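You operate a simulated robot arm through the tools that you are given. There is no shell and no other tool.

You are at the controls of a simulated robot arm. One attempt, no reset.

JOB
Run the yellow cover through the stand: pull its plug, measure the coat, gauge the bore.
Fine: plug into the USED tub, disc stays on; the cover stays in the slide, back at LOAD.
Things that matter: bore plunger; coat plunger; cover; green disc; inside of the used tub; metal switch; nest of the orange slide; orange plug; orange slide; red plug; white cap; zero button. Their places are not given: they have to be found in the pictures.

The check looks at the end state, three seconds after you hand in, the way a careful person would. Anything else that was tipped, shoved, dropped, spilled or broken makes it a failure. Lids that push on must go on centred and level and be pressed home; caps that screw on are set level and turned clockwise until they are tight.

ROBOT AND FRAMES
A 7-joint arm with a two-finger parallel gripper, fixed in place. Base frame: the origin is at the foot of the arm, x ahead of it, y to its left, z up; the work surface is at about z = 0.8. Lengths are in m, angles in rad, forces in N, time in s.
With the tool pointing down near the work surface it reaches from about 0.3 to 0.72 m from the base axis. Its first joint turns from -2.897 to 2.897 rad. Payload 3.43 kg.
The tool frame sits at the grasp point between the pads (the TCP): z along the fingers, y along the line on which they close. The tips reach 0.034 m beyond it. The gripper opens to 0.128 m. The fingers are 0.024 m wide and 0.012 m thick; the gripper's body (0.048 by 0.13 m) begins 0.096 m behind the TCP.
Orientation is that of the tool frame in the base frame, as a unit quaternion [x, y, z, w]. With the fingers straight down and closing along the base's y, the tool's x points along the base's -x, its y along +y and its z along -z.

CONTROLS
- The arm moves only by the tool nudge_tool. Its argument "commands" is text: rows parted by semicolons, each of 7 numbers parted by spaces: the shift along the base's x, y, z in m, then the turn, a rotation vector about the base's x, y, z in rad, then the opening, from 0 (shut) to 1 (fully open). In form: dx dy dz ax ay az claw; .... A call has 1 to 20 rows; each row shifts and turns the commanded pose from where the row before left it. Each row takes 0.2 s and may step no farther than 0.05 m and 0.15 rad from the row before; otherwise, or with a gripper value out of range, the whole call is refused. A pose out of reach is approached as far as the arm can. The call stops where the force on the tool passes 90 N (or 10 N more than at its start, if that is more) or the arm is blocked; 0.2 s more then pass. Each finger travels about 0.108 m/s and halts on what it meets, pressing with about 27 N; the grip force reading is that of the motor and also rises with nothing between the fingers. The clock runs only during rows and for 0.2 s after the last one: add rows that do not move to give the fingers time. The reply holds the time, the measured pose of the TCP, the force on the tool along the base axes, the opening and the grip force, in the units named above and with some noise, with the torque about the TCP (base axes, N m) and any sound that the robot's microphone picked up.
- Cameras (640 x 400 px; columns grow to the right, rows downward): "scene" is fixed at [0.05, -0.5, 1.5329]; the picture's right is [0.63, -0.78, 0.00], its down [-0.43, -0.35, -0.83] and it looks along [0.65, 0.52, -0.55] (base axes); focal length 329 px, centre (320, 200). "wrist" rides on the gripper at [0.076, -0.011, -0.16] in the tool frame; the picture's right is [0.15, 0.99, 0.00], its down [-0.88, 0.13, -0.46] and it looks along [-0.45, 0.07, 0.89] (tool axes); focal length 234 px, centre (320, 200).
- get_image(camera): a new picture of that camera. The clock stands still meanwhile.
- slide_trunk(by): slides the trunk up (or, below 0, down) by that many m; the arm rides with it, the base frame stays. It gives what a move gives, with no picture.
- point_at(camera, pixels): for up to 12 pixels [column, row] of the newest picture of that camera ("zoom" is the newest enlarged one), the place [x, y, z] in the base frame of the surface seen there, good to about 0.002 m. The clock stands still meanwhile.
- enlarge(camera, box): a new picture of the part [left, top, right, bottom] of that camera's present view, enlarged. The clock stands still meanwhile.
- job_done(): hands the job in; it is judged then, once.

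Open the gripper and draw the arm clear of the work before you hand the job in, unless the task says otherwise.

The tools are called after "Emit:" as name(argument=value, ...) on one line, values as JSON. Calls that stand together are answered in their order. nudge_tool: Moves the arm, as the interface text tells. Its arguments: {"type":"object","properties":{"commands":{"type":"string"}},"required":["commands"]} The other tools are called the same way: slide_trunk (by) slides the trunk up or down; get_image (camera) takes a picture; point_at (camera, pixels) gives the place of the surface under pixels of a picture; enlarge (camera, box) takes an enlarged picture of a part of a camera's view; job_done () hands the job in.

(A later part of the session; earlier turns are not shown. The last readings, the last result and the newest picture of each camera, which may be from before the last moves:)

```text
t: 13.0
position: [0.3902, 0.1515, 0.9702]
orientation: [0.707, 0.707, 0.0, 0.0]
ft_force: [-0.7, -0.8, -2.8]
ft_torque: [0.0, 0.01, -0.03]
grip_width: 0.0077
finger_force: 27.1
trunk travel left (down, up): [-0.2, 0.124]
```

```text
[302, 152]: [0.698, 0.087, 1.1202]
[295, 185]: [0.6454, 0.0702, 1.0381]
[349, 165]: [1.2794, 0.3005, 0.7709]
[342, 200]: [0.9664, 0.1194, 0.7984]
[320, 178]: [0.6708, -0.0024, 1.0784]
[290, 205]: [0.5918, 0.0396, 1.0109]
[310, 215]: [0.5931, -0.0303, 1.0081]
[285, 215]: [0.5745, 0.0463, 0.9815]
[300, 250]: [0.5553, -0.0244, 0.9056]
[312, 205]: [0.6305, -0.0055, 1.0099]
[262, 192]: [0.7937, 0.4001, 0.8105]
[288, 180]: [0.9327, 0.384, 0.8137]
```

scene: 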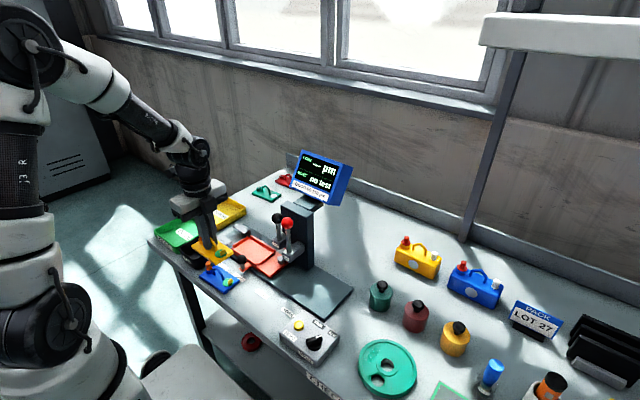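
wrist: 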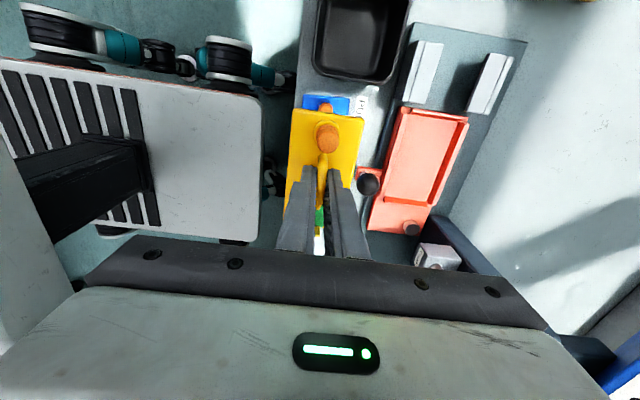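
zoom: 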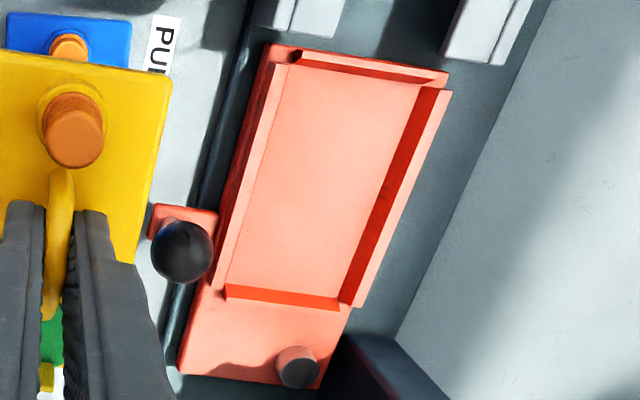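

The tower and display stay at y<0.09, clear of the gripper at y≈0.15. I move the cover over the nest.

Emit:
nudge_tool(commands="0.03 0 0 0 0 0 0; 0.04 0 0 0 0 0 0; 0.04 0 0 0 0 0 0; 0.02 0 0 0 0 0 0; 0.005 0 -0.02 0 0 0 0; 0 0 -0.025 0 0 0 0; 0 0 0 0 0 0 0; 0 0 0 0 0 0 0")

Emit:
enlarge(camera="scene", box=[215, 205, 315, 285])

Emit:
enlarge(camera="wrist", box=[220, 80, 420, 260])

```text
t: 14.8
position: [0.5249, 0.1514, 0.9256]
orientation: [0.707, 0.707, 0.0, -0.001]
ft_force: [0.3, 0.1, -2.5]
ft_torque: [0.03, 0.03, 0.01]
grip_width: 0.0076
finger_force: 27.1
trunk travel left (down, up): [-0.2, 0.124]
```

```text
5.00 times, centred on (265, 245) of scene
```

zoom: 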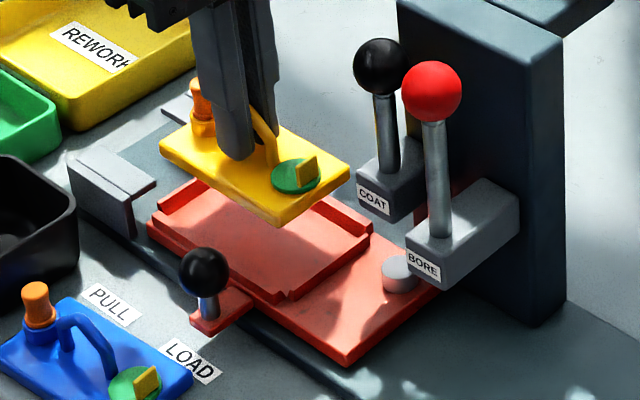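

```text
2.22 times, centred on (320, 170) of wrist
```

zoom: 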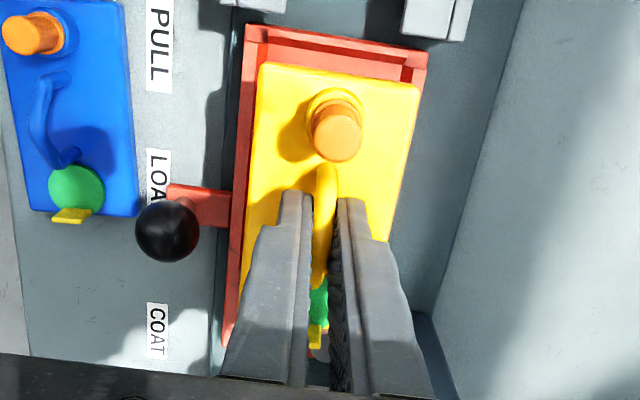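

I measure the cover edges and the nest rims in this same wrist zoom to verify alignment.

Emit:
point_at(camera="zoom", pixels=[[263, 72], [340, 76], [415, 92], [412, 110], [252, 150], [255, 60], [330, 45], [330, 55], [420, 65], [240, 180], [245, 130], [407, 72]])

Emit:
point_at(camera="scene", pixels=[[247, 235], [276, 249]])

```text
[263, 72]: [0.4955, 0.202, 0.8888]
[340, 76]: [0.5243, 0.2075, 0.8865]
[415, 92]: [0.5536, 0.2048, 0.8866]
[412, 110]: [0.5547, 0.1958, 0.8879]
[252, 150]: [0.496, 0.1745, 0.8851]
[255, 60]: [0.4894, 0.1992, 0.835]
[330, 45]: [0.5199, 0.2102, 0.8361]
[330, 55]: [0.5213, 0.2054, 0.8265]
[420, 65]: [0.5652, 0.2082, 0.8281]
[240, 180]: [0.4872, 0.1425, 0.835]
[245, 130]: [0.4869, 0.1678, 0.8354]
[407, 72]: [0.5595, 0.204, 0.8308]
```

```text
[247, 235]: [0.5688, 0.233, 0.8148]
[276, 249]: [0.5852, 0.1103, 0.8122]
```

Cover centre ≈ (0.525, 0.1505) matches the nest centre. I lower it gently toward TCP z≈0.876.

Emit:
nudge_tool(commands="0 0 -0.025 0 0 0 0; 0 0 -0.012 0 0 0 0; 0 0 -0.006 0 0 0 0; 0 0 -0.004 0 0 0 0; 0 0 -0.002 0 0 0 0; 0 0 0 0 0 0 0")

Emit:
enlarge(camera="scene", box=[215, 205, 315, 285])

Emit:
enlarge(camera="wrist", box=[220, 80, 420, 260])

```text
t: 16.2
position: [0.525, 0.1511, 0.8765]
orientation: [0.707, 0.707, 0.0, 0.0]
ft_force: [-0.5, 0.4, -2.8]
ft_torque: [0.01, -0.04, 0.0]
grip_width: 0.0076
finger_force: 26.9
trunk travel left (down, up): [-0.2, 0.124]
```

```text
5.00 times, centred on (265, 245) of scene
```

zoom: 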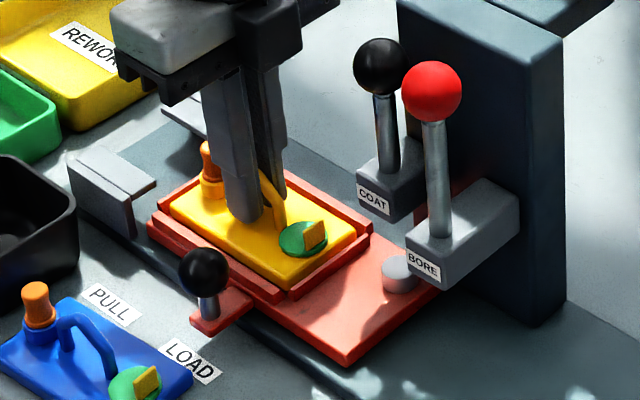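

```text
2.22 times, centred on (320, 170) of wrist
```

zoom: 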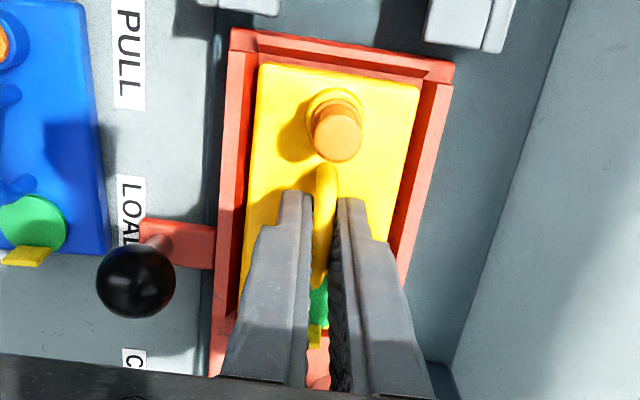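

The cover sits between the rims with no contact force yet (−2.8 N is its weight). I lower in 1 mm steps until it rests.

Emit:
nudge_tool(commands="0 0 -0.001 0 0 0 0; 0 0 -0.001 0 0 0 0; 0 0 0 0 0 0 0")

Emit:
enlarge(camera="wrist", box=[280, 80, 370, 160])

```text
t: 17.0
position: [0.5248, 0.1518, 0.8757]
orientation: [0.707, 0.708, 0.001, 0.001]
ft_force: [-4.9, -1.6, 16.7]
ft_torque: [-0.37, 0.07, -0.05]
grip_width: 0.0078
finger_force: 26.7
trunk travel left (down, up): [-0.2, 0.124]
```

```text
5.00 times, centred on (325, 120) of wrist
```

zoom: 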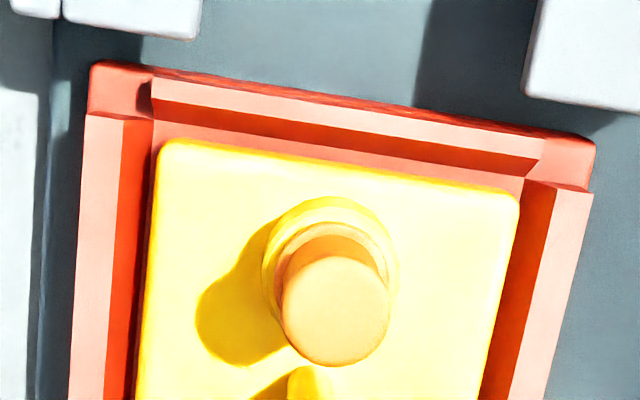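

Contact at 16.7 N. I check whether the plate lies on the floor: measure cover top edge heights and rim gaps at both ends.

Emit:
point_at(camera="zoom", pixels=[[180, 150], [330, 170], [500, 195], [505, 240], [165, 240], [330, 152], [330, 140], [330, 110], [150, 240], [125, 240], [530, 240], [550, 240]])

Emit:
enlarge(camera="scene", box=[240, 235, 300, 275])

```text
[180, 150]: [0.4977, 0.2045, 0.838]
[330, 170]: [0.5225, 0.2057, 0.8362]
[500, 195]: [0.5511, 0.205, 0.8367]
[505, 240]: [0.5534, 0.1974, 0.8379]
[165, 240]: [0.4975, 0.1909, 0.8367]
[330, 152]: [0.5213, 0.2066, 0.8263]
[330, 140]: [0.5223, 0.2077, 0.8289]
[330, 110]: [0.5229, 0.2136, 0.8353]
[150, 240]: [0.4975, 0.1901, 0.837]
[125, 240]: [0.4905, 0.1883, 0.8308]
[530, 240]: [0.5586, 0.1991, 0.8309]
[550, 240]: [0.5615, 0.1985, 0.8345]
```

```text
10.00 times, centred on (270, 255) of scene
```

zoom: 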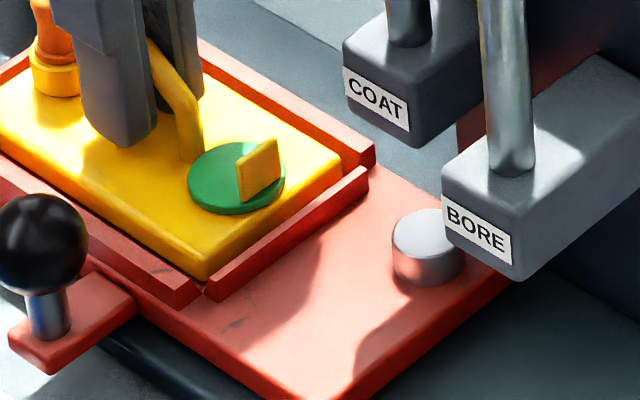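

Emit:
point_at(camera="zoom", pixels=[[205, 265], [330, 165], [270, 215], [285, 225], [310, 215], [100, 205], [20, 140], [180, 285], [345, 150], [360, 150]])

```text
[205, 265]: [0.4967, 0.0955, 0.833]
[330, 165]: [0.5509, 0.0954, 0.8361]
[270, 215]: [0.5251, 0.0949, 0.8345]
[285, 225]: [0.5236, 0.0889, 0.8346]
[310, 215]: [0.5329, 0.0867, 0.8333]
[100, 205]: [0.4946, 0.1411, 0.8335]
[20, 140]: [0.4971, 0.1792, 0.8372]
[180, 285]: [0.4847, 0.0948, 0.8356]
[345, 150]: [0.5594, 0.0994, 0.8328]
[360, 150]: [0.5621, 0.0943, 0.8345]
```

The plate is seated (top z ≈0.834–0.837 all round, rims 0.835). I relieve the press, open the fingers and raise.

Emit:
nudge_tool(commands="0 0 0.001 0 0 0 0; 0 0 0 0 0 0 0.3; 0 0 0 0 0 0 0.3; 0 0 0.02 0 0 0 0.3; 0 0 0.03 0 0 0 0.3; 0 0 0.03 0 0 0 0.3; 0 0 0.02 0 0 0 0.3; 0 0 0 0 0 0 0.3")

Emit:
enlarge(camera="scene", box=[215, 205, 315, 285])

Emit:
get_image(camera="wrist")

```text
t: 18.8
position: [0.5256, 0.1523, 0.9741]
orientation: [0.707, 0.707, 0.0, 0.0]
ft_force: [-0.1, 0.3, 0.0]
ft_torque: [0.0, -0.02, 0.02]
grip_width: 0.0384
finger_force: 0.0
trunk travel left (down, up): [-0.2, 0.124]
```

```text
5.00 times, centred on (265, 245) of scene
```

zoom: 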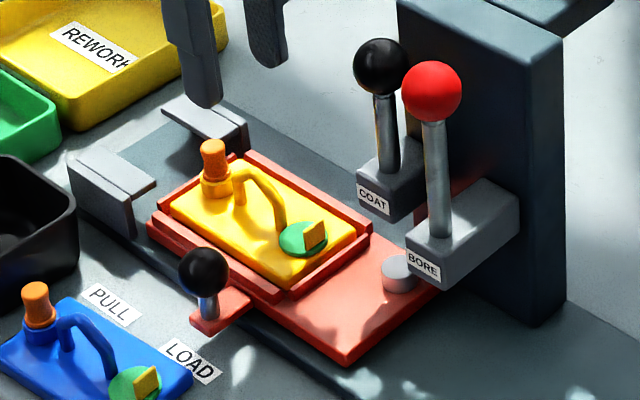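

```text
taken
```

wrist: 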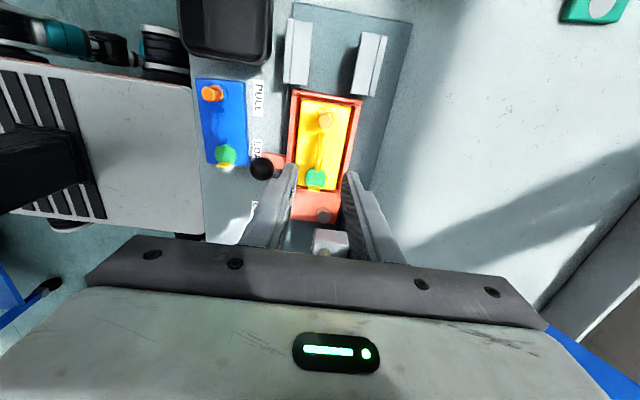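

The cover lies seated in the nest. Now I locate the slide's handle knob precisely in the scene and wrist views.

Emit:
enlarge(camera="wrist", box=[220, 120, 320, 200])

Emit:
enlarge(camera="scene", box=[240, 245, 270, 275])

```text
5.00 times, centred on (270, 160) of wrist
```

zoom: 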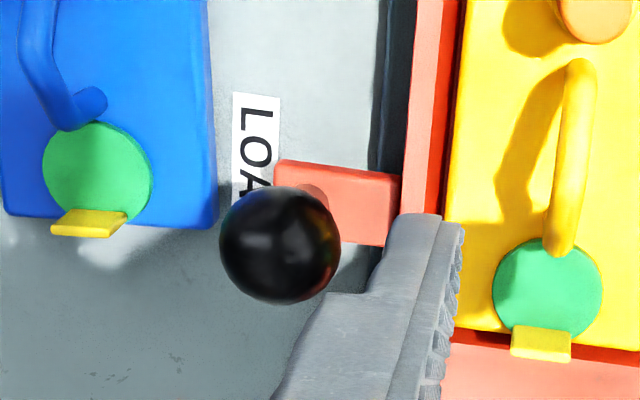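

```text
13.33 times, centred on (255, 260) of scene
```

zoom: 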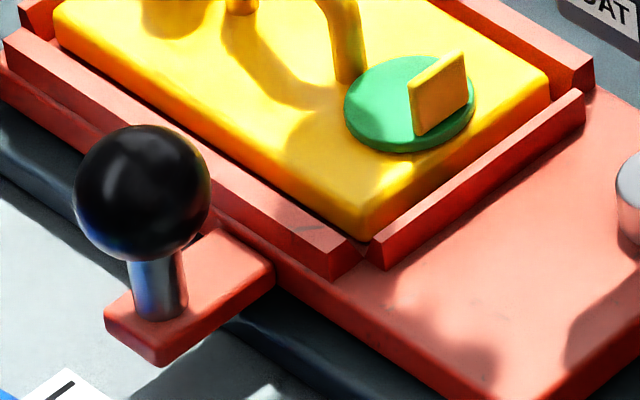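

Emit:
point_at(camera="zoom", pixels=[[142, 192], [157, 290], [157, 310], [120, 310], [180, 300], [130, 265], [180, 265], [142, 140], [85, 192], [200, 192]])

Emit:
point_at(camera="wrist", pixels=[[276, 169], [285, 153], [293, 160]])

```text
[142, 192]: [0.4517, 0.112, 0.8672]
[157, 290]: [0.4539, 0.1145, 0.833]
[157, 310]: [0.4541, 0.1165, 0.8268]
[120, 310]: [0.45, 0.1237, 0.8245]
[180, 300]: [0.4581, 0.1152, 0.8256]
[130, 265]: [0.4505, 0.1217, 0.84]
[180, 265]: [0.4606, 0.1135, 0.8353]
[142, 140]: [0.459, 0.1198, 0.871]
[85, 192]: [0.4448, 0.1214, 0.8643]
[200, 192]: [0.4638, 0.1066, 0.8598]
```

```text
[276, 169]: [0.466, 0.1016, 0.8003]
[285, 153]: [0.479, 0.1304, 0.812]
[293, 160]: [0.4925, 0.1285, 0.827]
```

Knob centre ≈ (0.457, 0.120, 0.857), radius ≈0.0145. I measure the front bracket and USED tub to plan clearance at PULL.

Emit:
enlarge(camera="scene", box=[170, 205, 270, 285])

Emit:
enlarge(camera="wrist", box=[170, 0, 420, 170])

```text
5.00 times, centred on (220, 245) of scene
```

zoom: 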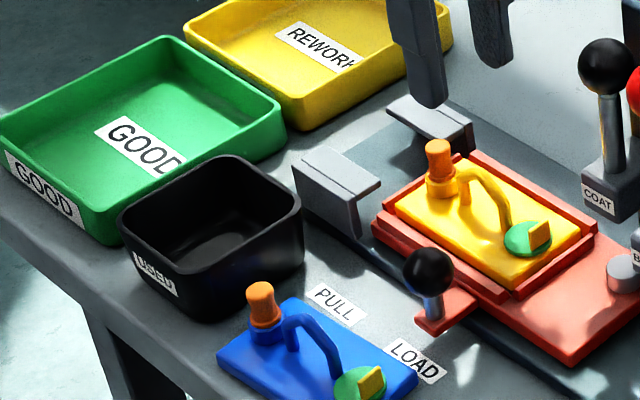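

```text
2.35 times, centred on (295, 85) of wrist
```

zoom: 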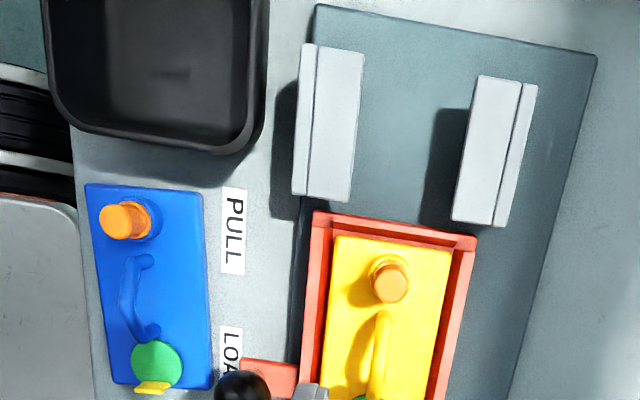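

Emit:
point_at(camera="zoom", pixels=[[297, 185], [312, 192], [320, 192], [345, 195], [308, 60], [355, 70], [455, 215], [485, 220], [505, 220], [480, 85], [265, 60], [225, 140]])

Emit:
point_at(camera="zoom", pixels=[[90, 130], [160, 80], [240, 30], [55, 60], [130, 60], [180, 110], [400, 100], [390, 180], [240, 120], [420, 300], [340, 150], [160, 150]])

```text
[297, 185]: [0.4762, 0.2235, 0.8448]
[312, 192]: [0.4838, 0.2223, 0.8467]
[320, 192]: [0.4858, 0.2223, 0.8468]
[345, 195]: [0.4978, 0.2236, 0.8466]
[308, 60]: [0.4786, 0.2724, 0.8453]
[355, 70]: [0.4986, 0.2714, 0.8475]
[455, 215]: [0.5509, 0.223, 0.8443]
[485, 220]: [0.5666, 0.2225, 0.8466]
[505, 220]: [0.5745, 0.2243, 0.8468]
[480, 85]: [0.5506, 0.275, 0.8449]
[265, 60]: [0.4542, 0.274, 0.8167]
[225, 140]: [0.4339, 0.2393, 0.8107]
```

```text
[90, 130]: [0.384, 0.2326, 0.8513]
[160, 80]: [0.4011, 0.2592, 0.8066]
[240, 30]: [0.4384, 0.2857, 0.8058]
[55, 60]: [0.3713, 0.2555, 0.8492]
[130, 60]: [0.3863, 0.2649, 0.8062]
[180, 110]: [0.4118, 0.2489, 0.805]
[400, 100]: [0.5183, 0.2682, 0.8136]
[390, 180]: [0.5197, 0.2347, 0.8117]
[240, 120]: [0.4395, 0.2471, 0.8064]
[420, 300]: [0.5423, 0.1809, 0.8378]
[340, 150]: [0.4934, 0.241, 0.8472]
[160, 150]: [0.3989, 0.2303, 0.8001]
```

Front bracket spans x 0.476–0.500, back one 0.550–0.575, so the plate edges pass under their ledges. I close the fingers and move to the −y side of the knob to push the slide toward PULL.

Emit:
nudge_tool(commands="-0.03 0 0.01 0 0 0 0; -0.038 0 0 0 0 0 0; 0 -0.03 0 0 0 0 0; 0 -0.037 0 0 0 0 0; 0 0 -0.03 0 0 0 0; 0 0 -0.04 0 0 0 0; 0 0 -0.032 0 0 0 0; 0 0 0 0 0 0 0")

Emit:
enlarge(camera="scene", box=[200, 205, 310, 295])

```text
t: 20.6
position: [0.4583, 0.0867, 0.8816]
orientation: [0.707, 0.707, 0.0, 0.001]
ft_force: [-0.8, -0.7, 0.2]
ft_torque: [-0.02, 0.02, 0.0]
grip_width: 0.0
finger_force: 27.2
trunk travel left (down, up): [-0.2, 0.124]
```

```text
4.44 times, centred on (255, 250) of scene
```

zoom: 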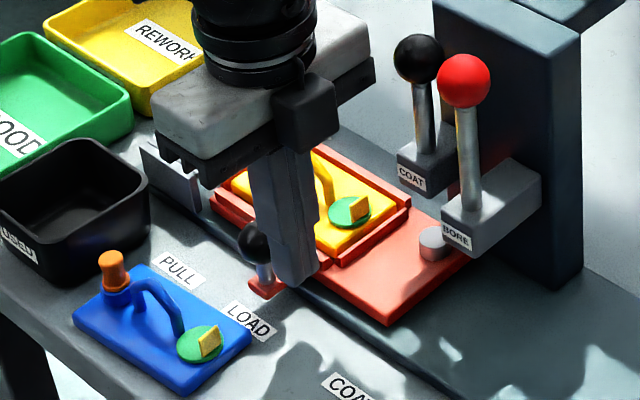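

The closed fingers stand at the knob's −y side. I push +y in small steps and watch the force.

Emit:
nudge_tool(commands="0 0.006 0 0 0 0 0; 0 0.006 0 0 0 0 0; 0 0.008 0 0 0 0 0; 0 0.01 0 0 0 0 0; 0 0.01 0 0 0 0 0")

Emit:
enlarge(camera="scene", box=[200, 205, 310, 295])

```text
t: 21.8
position: [0.4572, 0.126, 0.8822]
orientation: [0.707, 0.707, 0.0, -0.001]
ft_force: [0.2, 0.1, -0.3]
ft_torque: [0.04, -0.01, 0.02]
grip_width: 0.0
finger_force: 27.3
trunk travel left (down, up): [-0.2, 0.124]
```

```text
4.44 times, centred on (255, 250) of scene
```

zoom: 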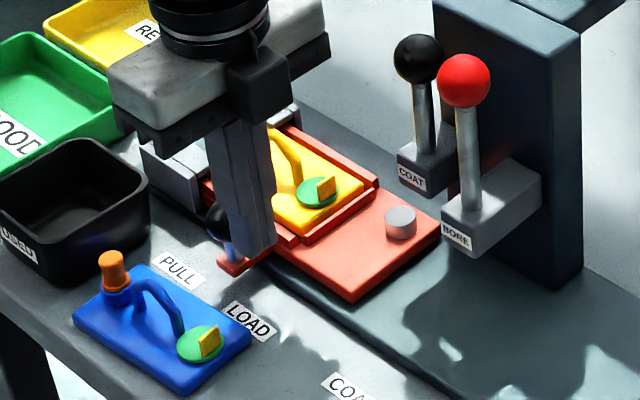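

The slide follows with negligible force. I keep pushing toward y≈0.17 with slower steps near the end.

Emit:
nudge_tool(commands="0 0.01 0 0 0 0 0; 0 0.01 0 0 0 0 0; 0 0.008 0 0 0 0 0; 0 0.006 0 0 0 0 0; 0 0.004 0 0 0 0 0; 0 0 0 0 0 0 0")

Emit:
enlarge(camera="scene", box=[200, 205, 310, 295])

Emit:
get_image(camera="wrist")

```text
t: 23.2
position: [0.457, 0.1639, 0.8818]
orientation: [0.708, 0.707, 0.0, 0.0]
ft_force: [-0.2, 0.2, -0.3]
ft_torque: [-0.01, -0.04, -0.02]
grip_width: 0.0
finger_force: 26.9
trunk travel left (down, up): [-0.2, 0.124]
```

```text
4.44 times, centred on (255, 250) of scene
```

zoom: 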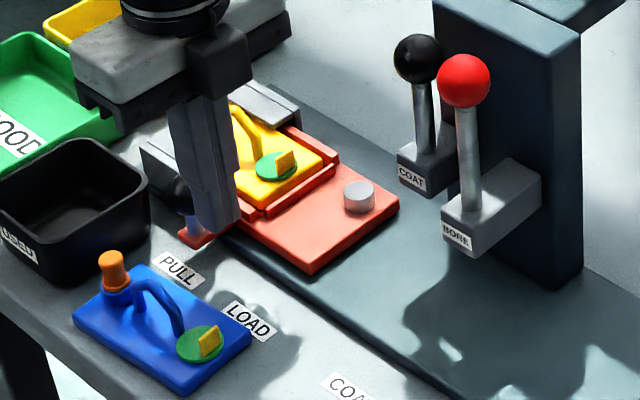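

```text
taken
```

wrist: 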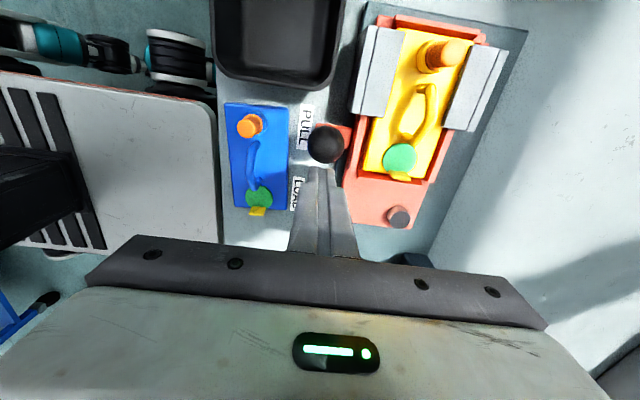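

The knob is about 7 mm short of the PULL mark. I push a few mm more in 2 mm steps, watching for the end stop.

Emit:
nudge_tool(commands="0 0.003 0 0 0 0 0; 0 0.002 0 0 0 0 0; 0 0.002 0 0 0 0 0; 0 0 0 0 0 0 0")

Emit:
enlarge(camera="wrist", box=[280, 0, 530, 240])

Emit:
enlarge(camera="scene", box=[210, 210, 310, 280])

```text
t: 24.2
position: [0.4558, 0.1679, 0.8822]
orientation: [0.708, 0.706, 0.0, 0.001]
ft_force: [-0.2, -9.9, -3.2]
ft_torque: [-0.25, -0.12, -0.04]
grip_width: 0.0001
finger_force: 26.7
trunk travel left (down, up): [-0.2, 0.124]
```

```text
1.67 times, centred on (405, 120) of wrist
```

zoom: 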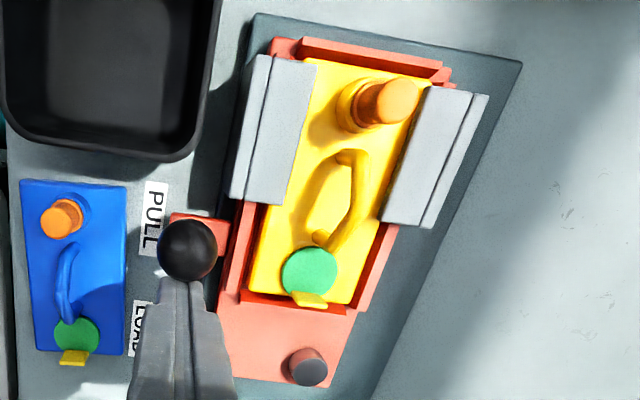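

```text
5.71 times, centred on (260, 245) of scene
```

zoom: 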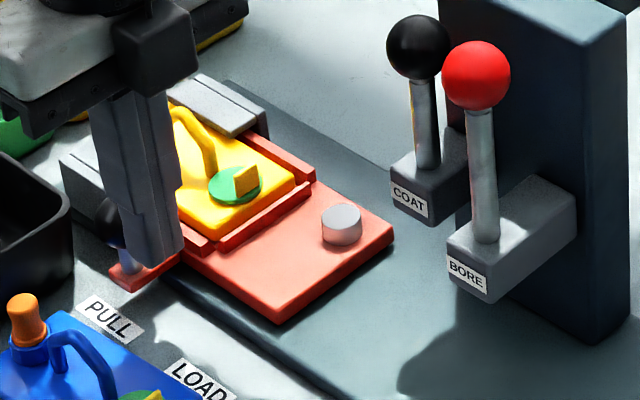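

A −9.9 N reaction appears: the stop seems reached. I check the stud and plug positions to see the slide's shift.

Emit:
point_at(camera="zoom", pixels=[[342, 215], [275, 322], [392, 232], [310, 180], [235, 180]])

Emit:
enlarge(camera="wrist", box=[360, 0, 500, 120])

```text
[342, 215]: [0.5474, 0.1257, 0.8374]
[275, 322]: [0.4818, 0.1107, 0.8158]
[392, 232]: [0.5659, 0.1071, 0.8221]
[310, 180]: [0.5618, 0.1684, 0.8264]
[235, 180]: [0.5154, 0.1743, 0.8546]
```

```text
3.33 times, centred on (430, 60) of wrist
```

zoom: 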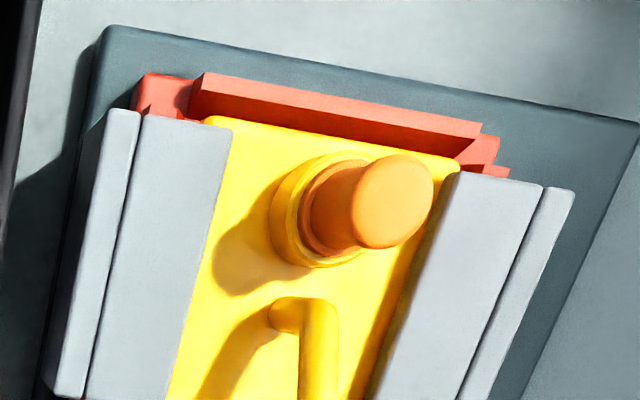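

The stud moved to y≈0.126 (shift ≈+0.0755): the slide is at the PULL stop with the plate edges under the ledges. I measure the plug.

Emit:
point_at(camera="zoom", pixels=[[395, 202], [430, 202], [365, 205], [395, 165], [395, 240], [300, 180], [330, 255], [290, 220], [320, 200], [230, 130], [445, 165], [210, 250]])

```text
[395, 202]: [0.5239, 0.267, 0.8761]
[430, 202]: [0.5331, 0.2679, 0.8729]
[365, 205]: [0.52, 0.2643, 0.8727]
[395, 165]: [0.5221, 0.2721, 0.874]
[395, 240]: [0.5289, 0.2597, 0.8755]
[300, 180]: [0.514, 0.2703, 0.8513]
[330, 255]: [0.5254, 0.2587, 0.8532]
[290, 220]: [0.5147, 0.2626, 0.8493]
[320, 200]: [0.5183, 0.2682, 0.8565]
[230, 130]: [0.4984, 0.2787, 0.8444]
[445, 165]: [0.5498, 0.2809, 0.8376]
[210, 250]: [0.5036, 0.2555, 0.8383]
```

The plug is at ≈(0.525, 0.2665), top z 0.876, gripping part ≈0.858–0.876. I back off, rise, and go above it with the fingers slightly open.

Emit:
nudge_tool(commands="0 -0.006 0 0 0 0 0; 0 0 0.04 0 0 0 0; 0 0 0.04 0 0 0 0.35; 0.03 0.03 0 0 0 0 0.35; 0.03 0.035 0 0 0 0 0.35; 0.009 0.04 0 0 0 0 0.35; 0 0 -0.02 0 0 0 0.35; 0 0 0 0 0 0 0.35")

Emit:
enlarge(camera="scene", box=[190, 205, 290, 275])

Emit:
enlarge(camera="wrist", box=[220, 80, 420, 260])

```text
t: 26.0
position: [0.5271, 0.2686, 0.9432]
orientation: [0.707, 0.707, 0.001, 0.0]
ft_force: [0.4, 0.0, 1.3]
ft_torque: [-0.01, 0.01, 0.0]
grip_width: 0.0447
finger_force: 0.1
trunk travel left (down, up): [-0.2, 0.124]
```

```text
5.71 times, centred on (240, 240) of scene
```

zoom: 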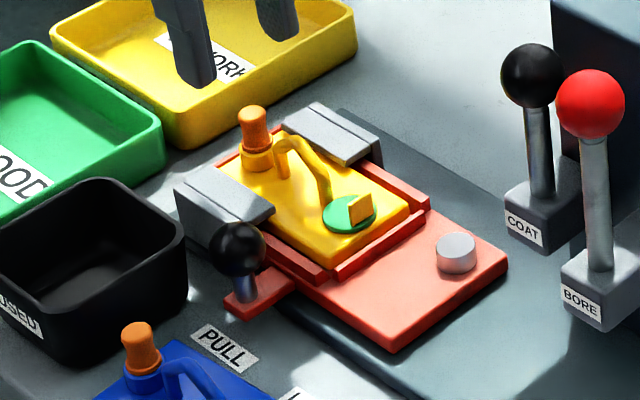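

```text
2.22 times, centred on (320, 170) of wrist
```

zoom: 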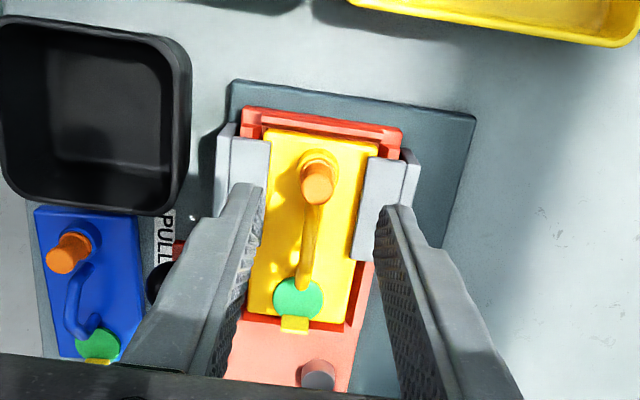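

I recheck the plug from this view.

Emit:
point_at(camera="zoom", pixels=[[317, 183], [303, 183], [330, 183], [317, 200], [317, 168], [310, 160]])

Emit:
nudge_tool(commands="0 0 0 0 0 0 0.35")

```text
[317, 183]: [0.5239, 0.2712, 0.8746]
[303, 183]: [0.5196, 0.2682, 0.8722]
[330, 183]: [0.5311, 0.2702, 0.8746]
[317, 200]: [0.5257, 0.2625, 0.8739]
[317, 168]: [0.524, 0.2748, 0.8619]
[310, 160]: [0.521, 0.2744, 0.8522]
```

```text
t: 26.4
position: [0.5259, 0.2678, 0.943]
orientation: [0.707, 0.707, 0.0, 0.0]
ft_force: [0.4, 0.8, -0.9]
ft_torque: [0.02, -0.03, 0.01]
grip_width: 0.0448
finger_force: 0.2
trunk travel left (down, up): [-0.2, 0.124]
```

The plug centre (0.525, 0.268) is under the TCP. I descend to TCP z≈0.892 (tips ≈0.858) and close.

Emit:
nudge_tool(commands="-0.001 0 -0.02 0 0 0 0.35; 0 0 -0.02 0 0 0 0.35; 0 0 -0.011 0 0 0 0.35; 0 0 0 0 0 0 0.2; 0 0 0 0 0 0 0; 0 0 0 0 0 0 0; 0 0 0 0 0 0 0")

Emit:
enlarge(camera="wrist", box=[220, 80, 420, 260])

Emit:
enlarge(camera="scene", box=[190, 205, 290, 275])

```text
t: 28.0
position: [0.5249, 0.269, 0.894]
orientation: [0.707, 0.707, 0.0, 0.0]
ft_force: [-0.7, -0.4, 0.7]
ft_torque: [-0.03, 0.13, 0.0]
grip_width: 0.0075
finger_force: 27.3
trunk travel left (down, up): [-0.2, 0.124]
```

```text
2.22 times, centred on (320, 170) of wrist
```

zoom: 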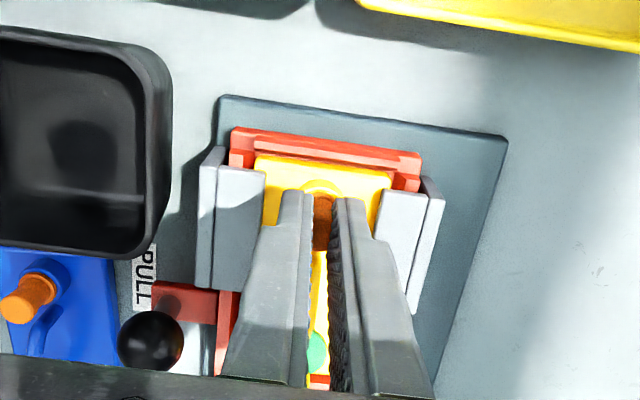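

```text
5.71 times, centred on (240, 240) of scene
```

zoom: 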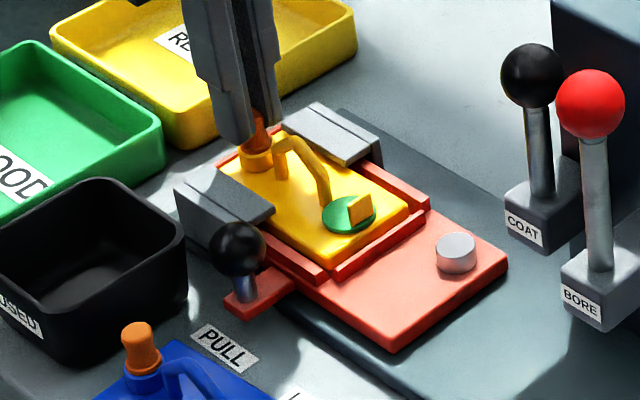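

The plug is held between the pads (orange visible at zoom (322,225)). I pull straight up in small steps and watch the force.

Emit:
nudge_tool(commands="0 0 0.002 0 0 0 0; 0 0 0.002 0 0 0 0; 0 0 0.002 0 0 0 0; 0 0 0 0 0 0 0")

Emit:
enlarge(camera="scene", box=[190, 205, 290, 275])

```text
t: 29.0
position: [0.5242, 0.2695, 0.8982]
orientation: [0.707, 0.707, 0.0, 0.0]
ft_force: [-0.2, -0.1, 0.6]
ft_torque: [0.05, -0.02, 0.0]
grip_width: 0.0076
finger_force: 27.4
trunk travel left (down, up): [-0.2, 0.124]
heard: snap
```

```text
5.71 times, centred on (240, 240) of scene
```

zoom: 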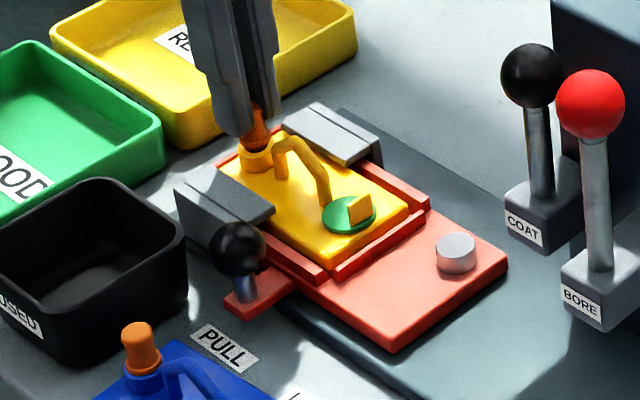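

A snap was heard and the force is nil, so the plug came free. I raise it further and look.

Emit:
nudge_tool(commands="0 0 0.01 0 0 0 0; 0 0 0.02 0 0 0 0; 0 0 0.03 0 0 0 0; 0 0 0 0 0 0 0")

Emit:
enlarge(camera="scene", box=[190, 205, 290, 275])

Emit:
enlarge(camera="wrist", box=[240, 80, 400, 210])

Emit:
enlarge(camera="scene", box=[280, 140, 370, 215])

```text
t: 30.0
position: [0.5245, 0.269, 0.9575]
orientation: [0.707, 0.707, 0.0, 0.0]
ft_force: [-0.4, -0.2, 0.1]
ft_torque: [0.01, -0.07, 0.01]
grip_width: 0.0074
finger_force: 26.9
trunk travel left (down, up): [-0.2, 0.124]
```

```text
5.71 times, centred on (240, 240) of scene
```

zoom: 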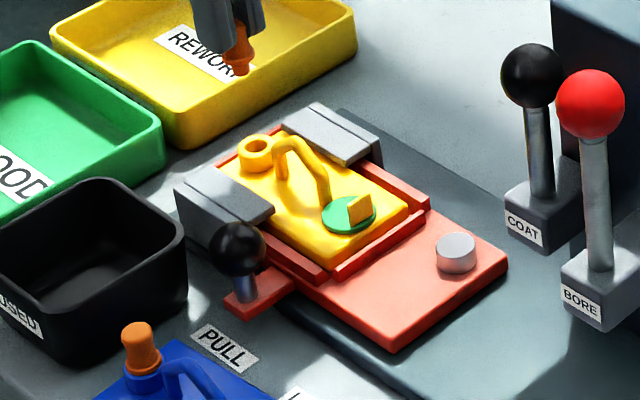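

```text
3.08 times, centred on (320, 145) of wrist
```

zoom: 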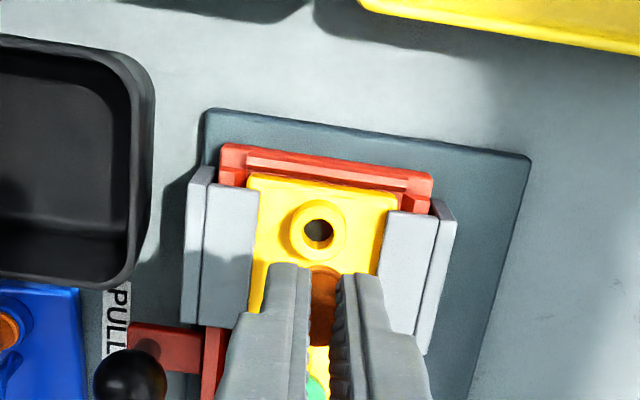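

```text
5.33 times, centred on (325, 178) of scene
```

zoom: 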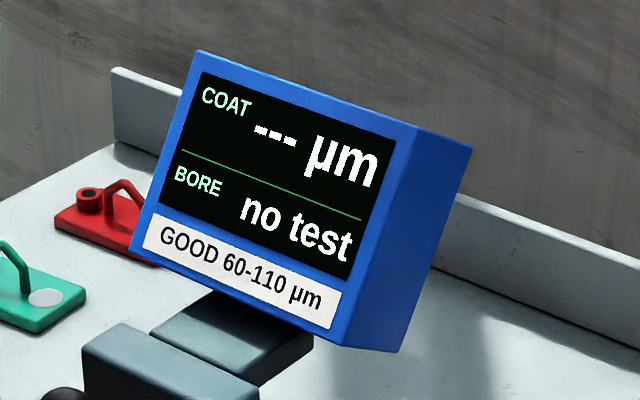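

The plug is out and the bore is open. I look at the whole wrist picture to find the tub's interior extents.

Emit:
get_image(camera="wrist")

Emit:
enlarge(camera="scene", box=[160, 225, 240, 285])

Emit:
point_at(camera="zoom", pixels=[[120, 130], [230, 65], [300, 160], [200, 230], [160, 160], [230, 110], [200, 160], [265, 150], [210, 120], [95, 165], [180, 255], [330, 150]])

```text
taken
```

wrist: 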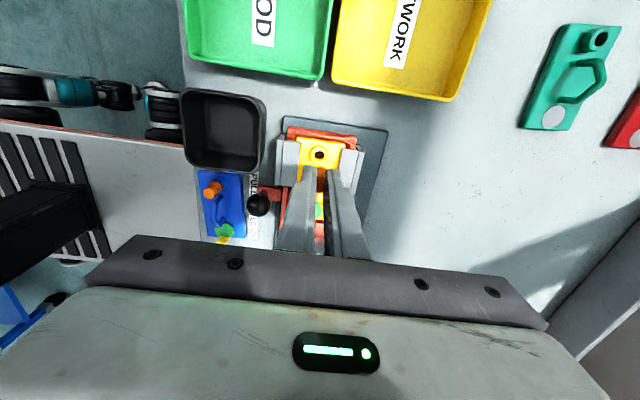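

```text
6.67 times, centred on (200, 255) of scene
```

zoom: 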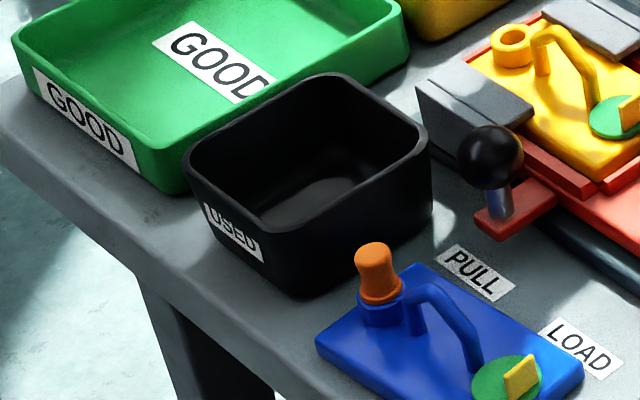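

```text
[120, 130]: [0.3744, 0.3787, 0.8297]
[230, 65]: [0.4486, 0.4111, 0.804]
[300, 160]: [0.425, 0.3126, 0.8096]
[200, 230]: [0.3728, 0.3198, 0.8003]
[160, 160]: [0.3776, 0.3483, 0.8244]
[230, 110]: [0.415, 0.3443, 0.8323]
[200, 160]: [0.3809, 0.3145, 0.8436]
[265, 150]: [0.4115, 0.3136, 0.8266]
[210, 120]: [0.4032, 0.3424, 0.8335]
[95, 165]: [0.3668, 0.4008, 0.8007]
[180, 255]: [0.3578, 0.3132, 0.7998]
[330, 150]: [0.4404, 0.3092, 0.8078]
```

Emit:
point_at(camera="zoom", pixels=[[188, 155], [325, 78], [425, 155], [280, 228], [320, 190], [300, 205], [350, 170], [280, 190], [330, 210], [310, 100], [270, 210], [400, 160]])

Emit:
point_at(camera="wrist", pixels=[[185, 95], [262, 100], [258, 170], [190, 160], [225, 130], [225, 150], [210, 110], [240, 110]])

```text
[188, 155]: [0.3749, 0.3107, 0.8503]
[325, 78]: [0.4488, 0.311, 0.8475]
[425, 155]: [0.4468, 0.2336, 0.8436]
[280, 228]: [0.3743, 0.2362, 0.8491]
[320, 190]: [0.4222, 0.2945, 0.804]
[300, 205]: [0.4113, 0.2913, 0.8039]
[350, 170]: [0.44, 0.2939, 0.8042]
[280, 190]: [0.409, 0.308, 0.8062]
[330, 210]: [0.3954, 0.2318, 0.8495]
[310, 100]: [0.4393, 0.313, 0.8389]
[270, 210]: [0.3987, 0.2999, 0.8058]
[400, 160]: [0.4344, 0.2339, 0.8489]
```

```text
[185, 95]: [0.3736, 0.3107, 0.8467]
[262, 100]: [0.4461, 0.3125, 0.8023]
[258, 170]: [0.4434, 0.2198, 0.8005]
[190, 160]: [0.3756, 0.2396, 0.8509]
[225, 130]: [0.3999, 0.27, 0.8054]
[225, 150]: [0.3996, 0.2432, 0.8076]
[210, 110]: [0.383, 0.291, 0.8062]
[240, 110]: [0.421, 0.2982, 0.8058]
```

The tub interior centre is ≈(0.411, 0.273), floor 0.805, rim 0.85. I carry the plug over the tub and lower the tips to about 0.84 inside.

Emit:
nudge_tool(commands="-0.03 0.002 0 0 0 0 0; -0.04 0.002 0 0 0 0 0; -0.035 0 0 0 0 0 0; -0.0085 0 -0.02 0 0 0 0; 0 0 -0.03 0 0 0 0; 0 0 -0.025 0 0 0 0; 0 0 0 0 0 0 0")

Emit:
enlarge(camera="scene", box=[160, 205, 260, 285])

Emit:
enlarge(camera="wrist", box=[240, 80, 400, 210])

```text
t: 31.6
position: [0.4123, 0.2725, 0.8816]
orientation: [0.707, 0.707, 0.0, 0.0]
ft_force: [-0.2, 0.2, -0.5]
ft_torque: [0.0, 0.04, 0.02]
grip_width: 0.0076
finger_force: 27.1
trunk travel left (down, up): [-0.2, 0.124]
```

```text
5.00 times, centred on (210, 245) of scene
```

zoom: 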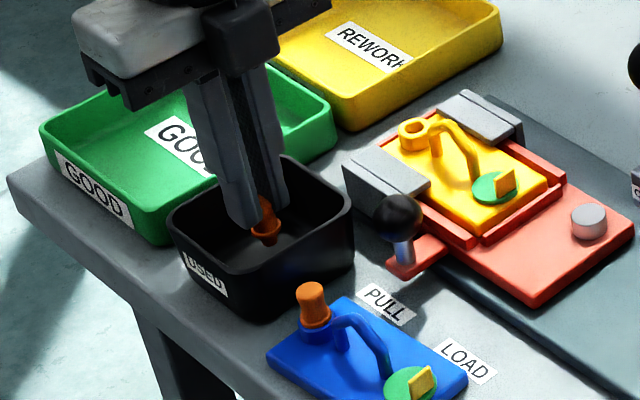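

```text
3.08 times, centred on (320, 145) of wrist
```

zoom: 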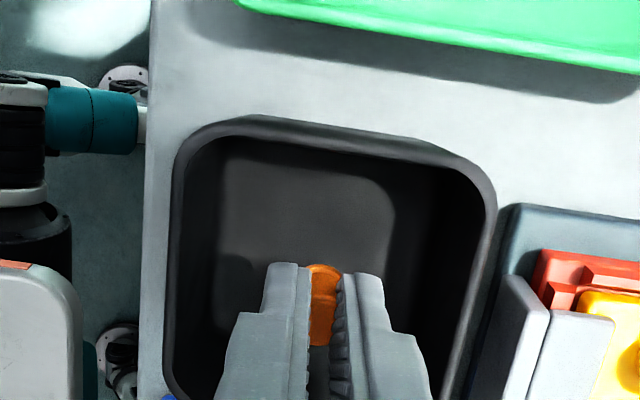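

The plug is inside the tub, well above its floor. I lower 15 mm more and release with a small opening, then rise.

Emit:
nudge_tool(commands="0 0 -0.01 0 0 0 0; 0 0 -0.006 0 0 0 0; 0 0 0 0 0 0 0.22; 0 0 0 0 0 0 0.22; 0 0 0.02 0 0 0 0.22; 0 0 0.03 0 0 0 0.22; 0 0 0.04 0 0 0 0.22; 0 0 0 0 0 0 0.22")

Emit:
enlarge(camera="scene", box=[160, 205, 260, 285])

Emit:
get_image(camera="wrist")

```text
t: 33.4
position: [0.4097, 0.2722, 0.956]
orientation: [0.707, 0.707, 0.0, 0.0]
ft_force: [-0.6, 0.5, 0.1]
ft_torque: [0.05, 0.0, 0.0]
grip_width: 0.0282
finger_force: 0.0
trunk travel left (down, up): [-0.2, 0.124]
```

```text
5.00 times, centred on (210, 245) of scene
```

zoom: 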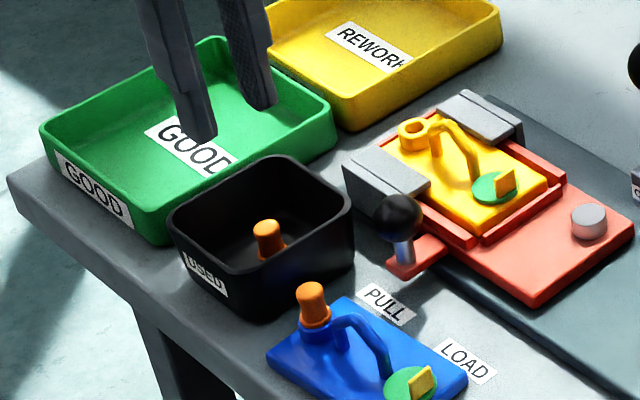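

```text
taken
```

wrist: 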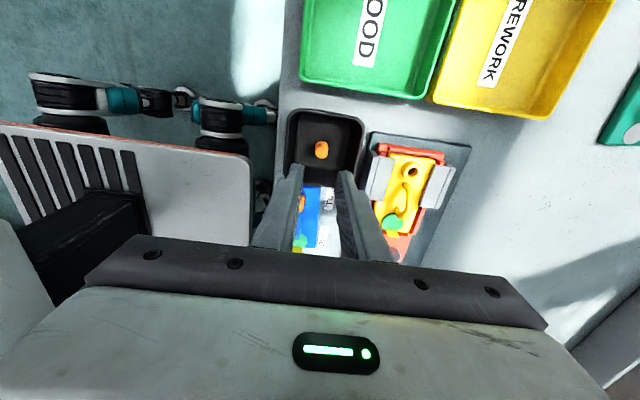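

The plug stands in the USED tub. I enlarge the open bore (wrist ~(411,170)) and the stud to judge the metal.

Emit:
enlarge(camera="wrist", box=[385, 145, 440, 190])

Emit:
enlarge(camera="scene", box=[230, 220, 300, 270])

Emit:
enlarge(camera="wrist", box=[560, 40, 640, 160])

```text
8.89 times, centred on (412, 168) of wrist
```

zoom: 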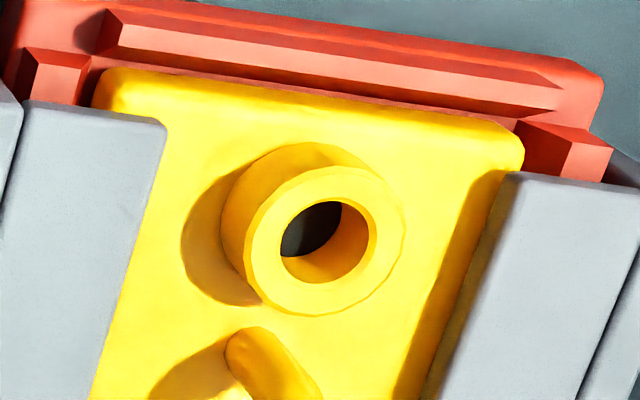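

```text
8.00 times, centred on (265, 245) of scene
```

zoom: 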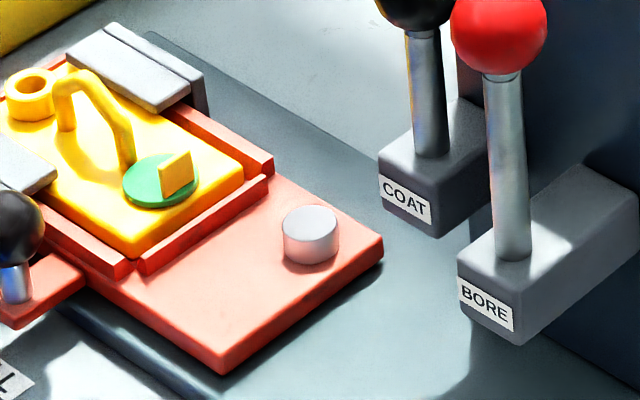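

```text
3.33 times, centred on (600, 100) of wrist
```

zoom: 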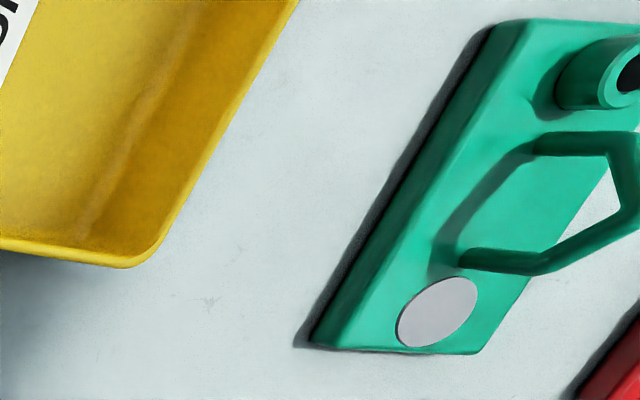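

No bare metal shows at the bore; the display will have to tell. I turn the gripper back +90° (closing along y) while moving above the slide knob at ≈(0.457, 0.1955).

Emit:
nudge_tool(commands="0 0 0.03 0 0 0.1428 0.36; 0.005 -0.008 0 0 0 0.1428 0.36; 0.005 -0.008 0 0 0 0.1428 0.36; 0.005 -0.008 0 0 0 0.1428 0.36; 0.005 -0.008 0 0 0 0.1428 0.36; 0.005 -0.008 0 0 0 0.1428 0.36; 0.005 -0.008 0 0 0 0.1428 0.36; 0.005 -0.008 0 0 0 0.1428 0.36; 0.005 -0.008 0 0 0 0.1428 0.36; 0.005 -0.008 0 0 0 0.1428 0.36; 0.002 -0.0047 -0.02 0 0 0.1428 0.36; 0 0 0 0 0 0 0.36; 0 0 0 0 0 0 0.36")

Emit:
get_image(camera="wrist")

Emit:
enlarge(camera="scene", box=[190, 205, 290, 285])

```text
t: 36.2
position: [0.458, 0.1964, 0.9661]
orientation: [0.001, 1.0, 0.0, 0.0]
ft_force: [0.4, 0.3, -0.2]
ft_torque: [0.01, 0.02, -0.01]
grip_width: 0.0463
finger_force: 0.0
trunk travel left (down, up): [-0.2, 0.124]
```

```text
taken
```

wrist: 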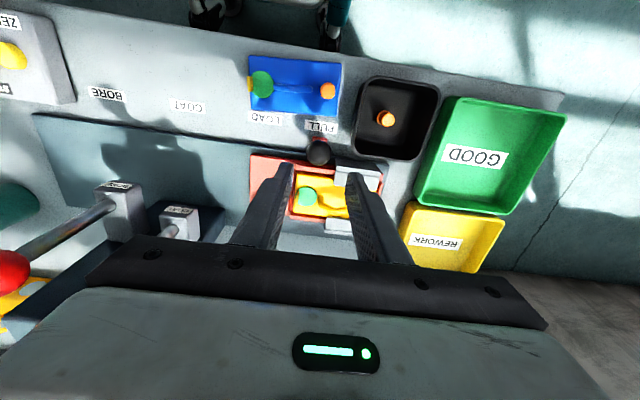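

```text
5.00 times, centred on (240, 245) of scene
```

zoom: 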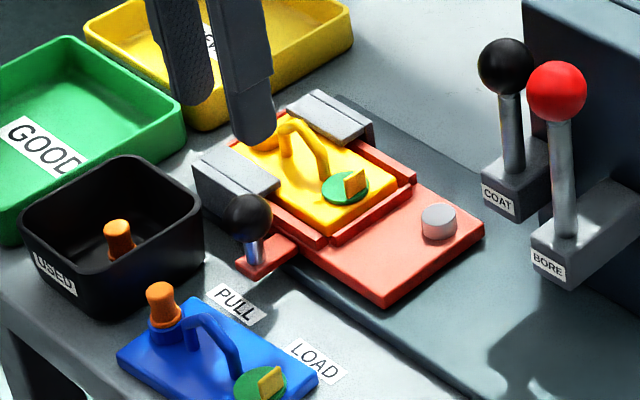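

Now I check the knob position from the wrist camera at (318,152) before descending.

Emit:
enlarge(camera="wrist", box=[280, 110, 380, 210])

Emit:
point_at(camera="wrist", pixels=[[319, 152], [319, 163], [308, 152], [329, 152], [319, 142]])

Emit:
point_at(camera="scene", pixels=[[240, 239]])

```text
4.00 times, centred on (330, 160) of wrist
```

zoom: 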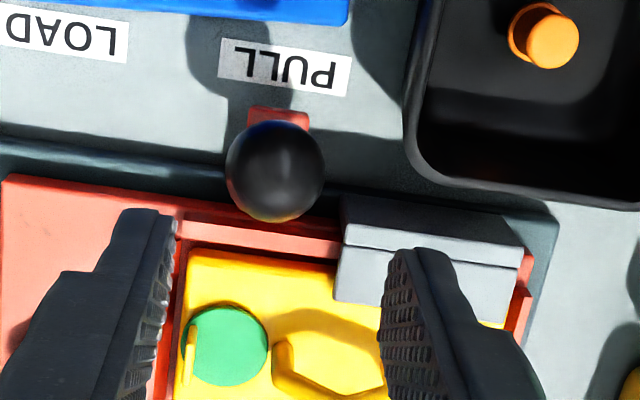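

```text
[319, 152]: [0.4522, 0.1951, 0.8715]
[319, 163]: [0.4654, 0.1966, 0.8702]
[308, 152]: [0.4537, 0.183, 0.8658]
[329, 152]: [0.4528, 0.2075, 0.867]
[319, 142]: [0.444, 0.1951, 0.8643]
```

```text
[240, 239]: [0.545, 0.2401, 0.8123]
```

The knob centre is ≈(0.4555, 0.1955, 0.858). I descend with 46 mm opening to TCP z≈0.882 and close on it.

Emit:
nudge_tool(commands="-0.001 -0.001 -0.03 0 0 0 0.36; 0 0 -0.03 0 0 0 0.36; 0 0 -0.024 0 0 0 0.36; 0 0 0 0 0 0 0.36; 0 0 0 0 0 0 0.15; 0 0 0 0 0 0 0.15; 0 0 0 0 0 0 0.15")

Emit:
enlarge(camera="scene", box=[190, 205, 290, 285])

```text
t: 37.8
position: [0.4567, 0.1945, 0.8814]
orientation: [0.001, 1.0, 0.0, 0.001]
ft_force: [-0.9, -1.9, -2.6]
ft_torque: [-0.06, -0.14, -0.02]
grip_width: 0.0294
finger_force: 45.2
trunk travel left (down, up): [-0.2, 0.124]
```

```text
5.00 times, centred on (240, 245) of scene
```

zoom: 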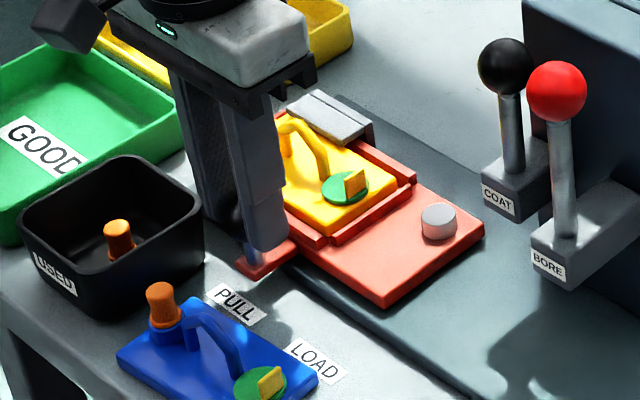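

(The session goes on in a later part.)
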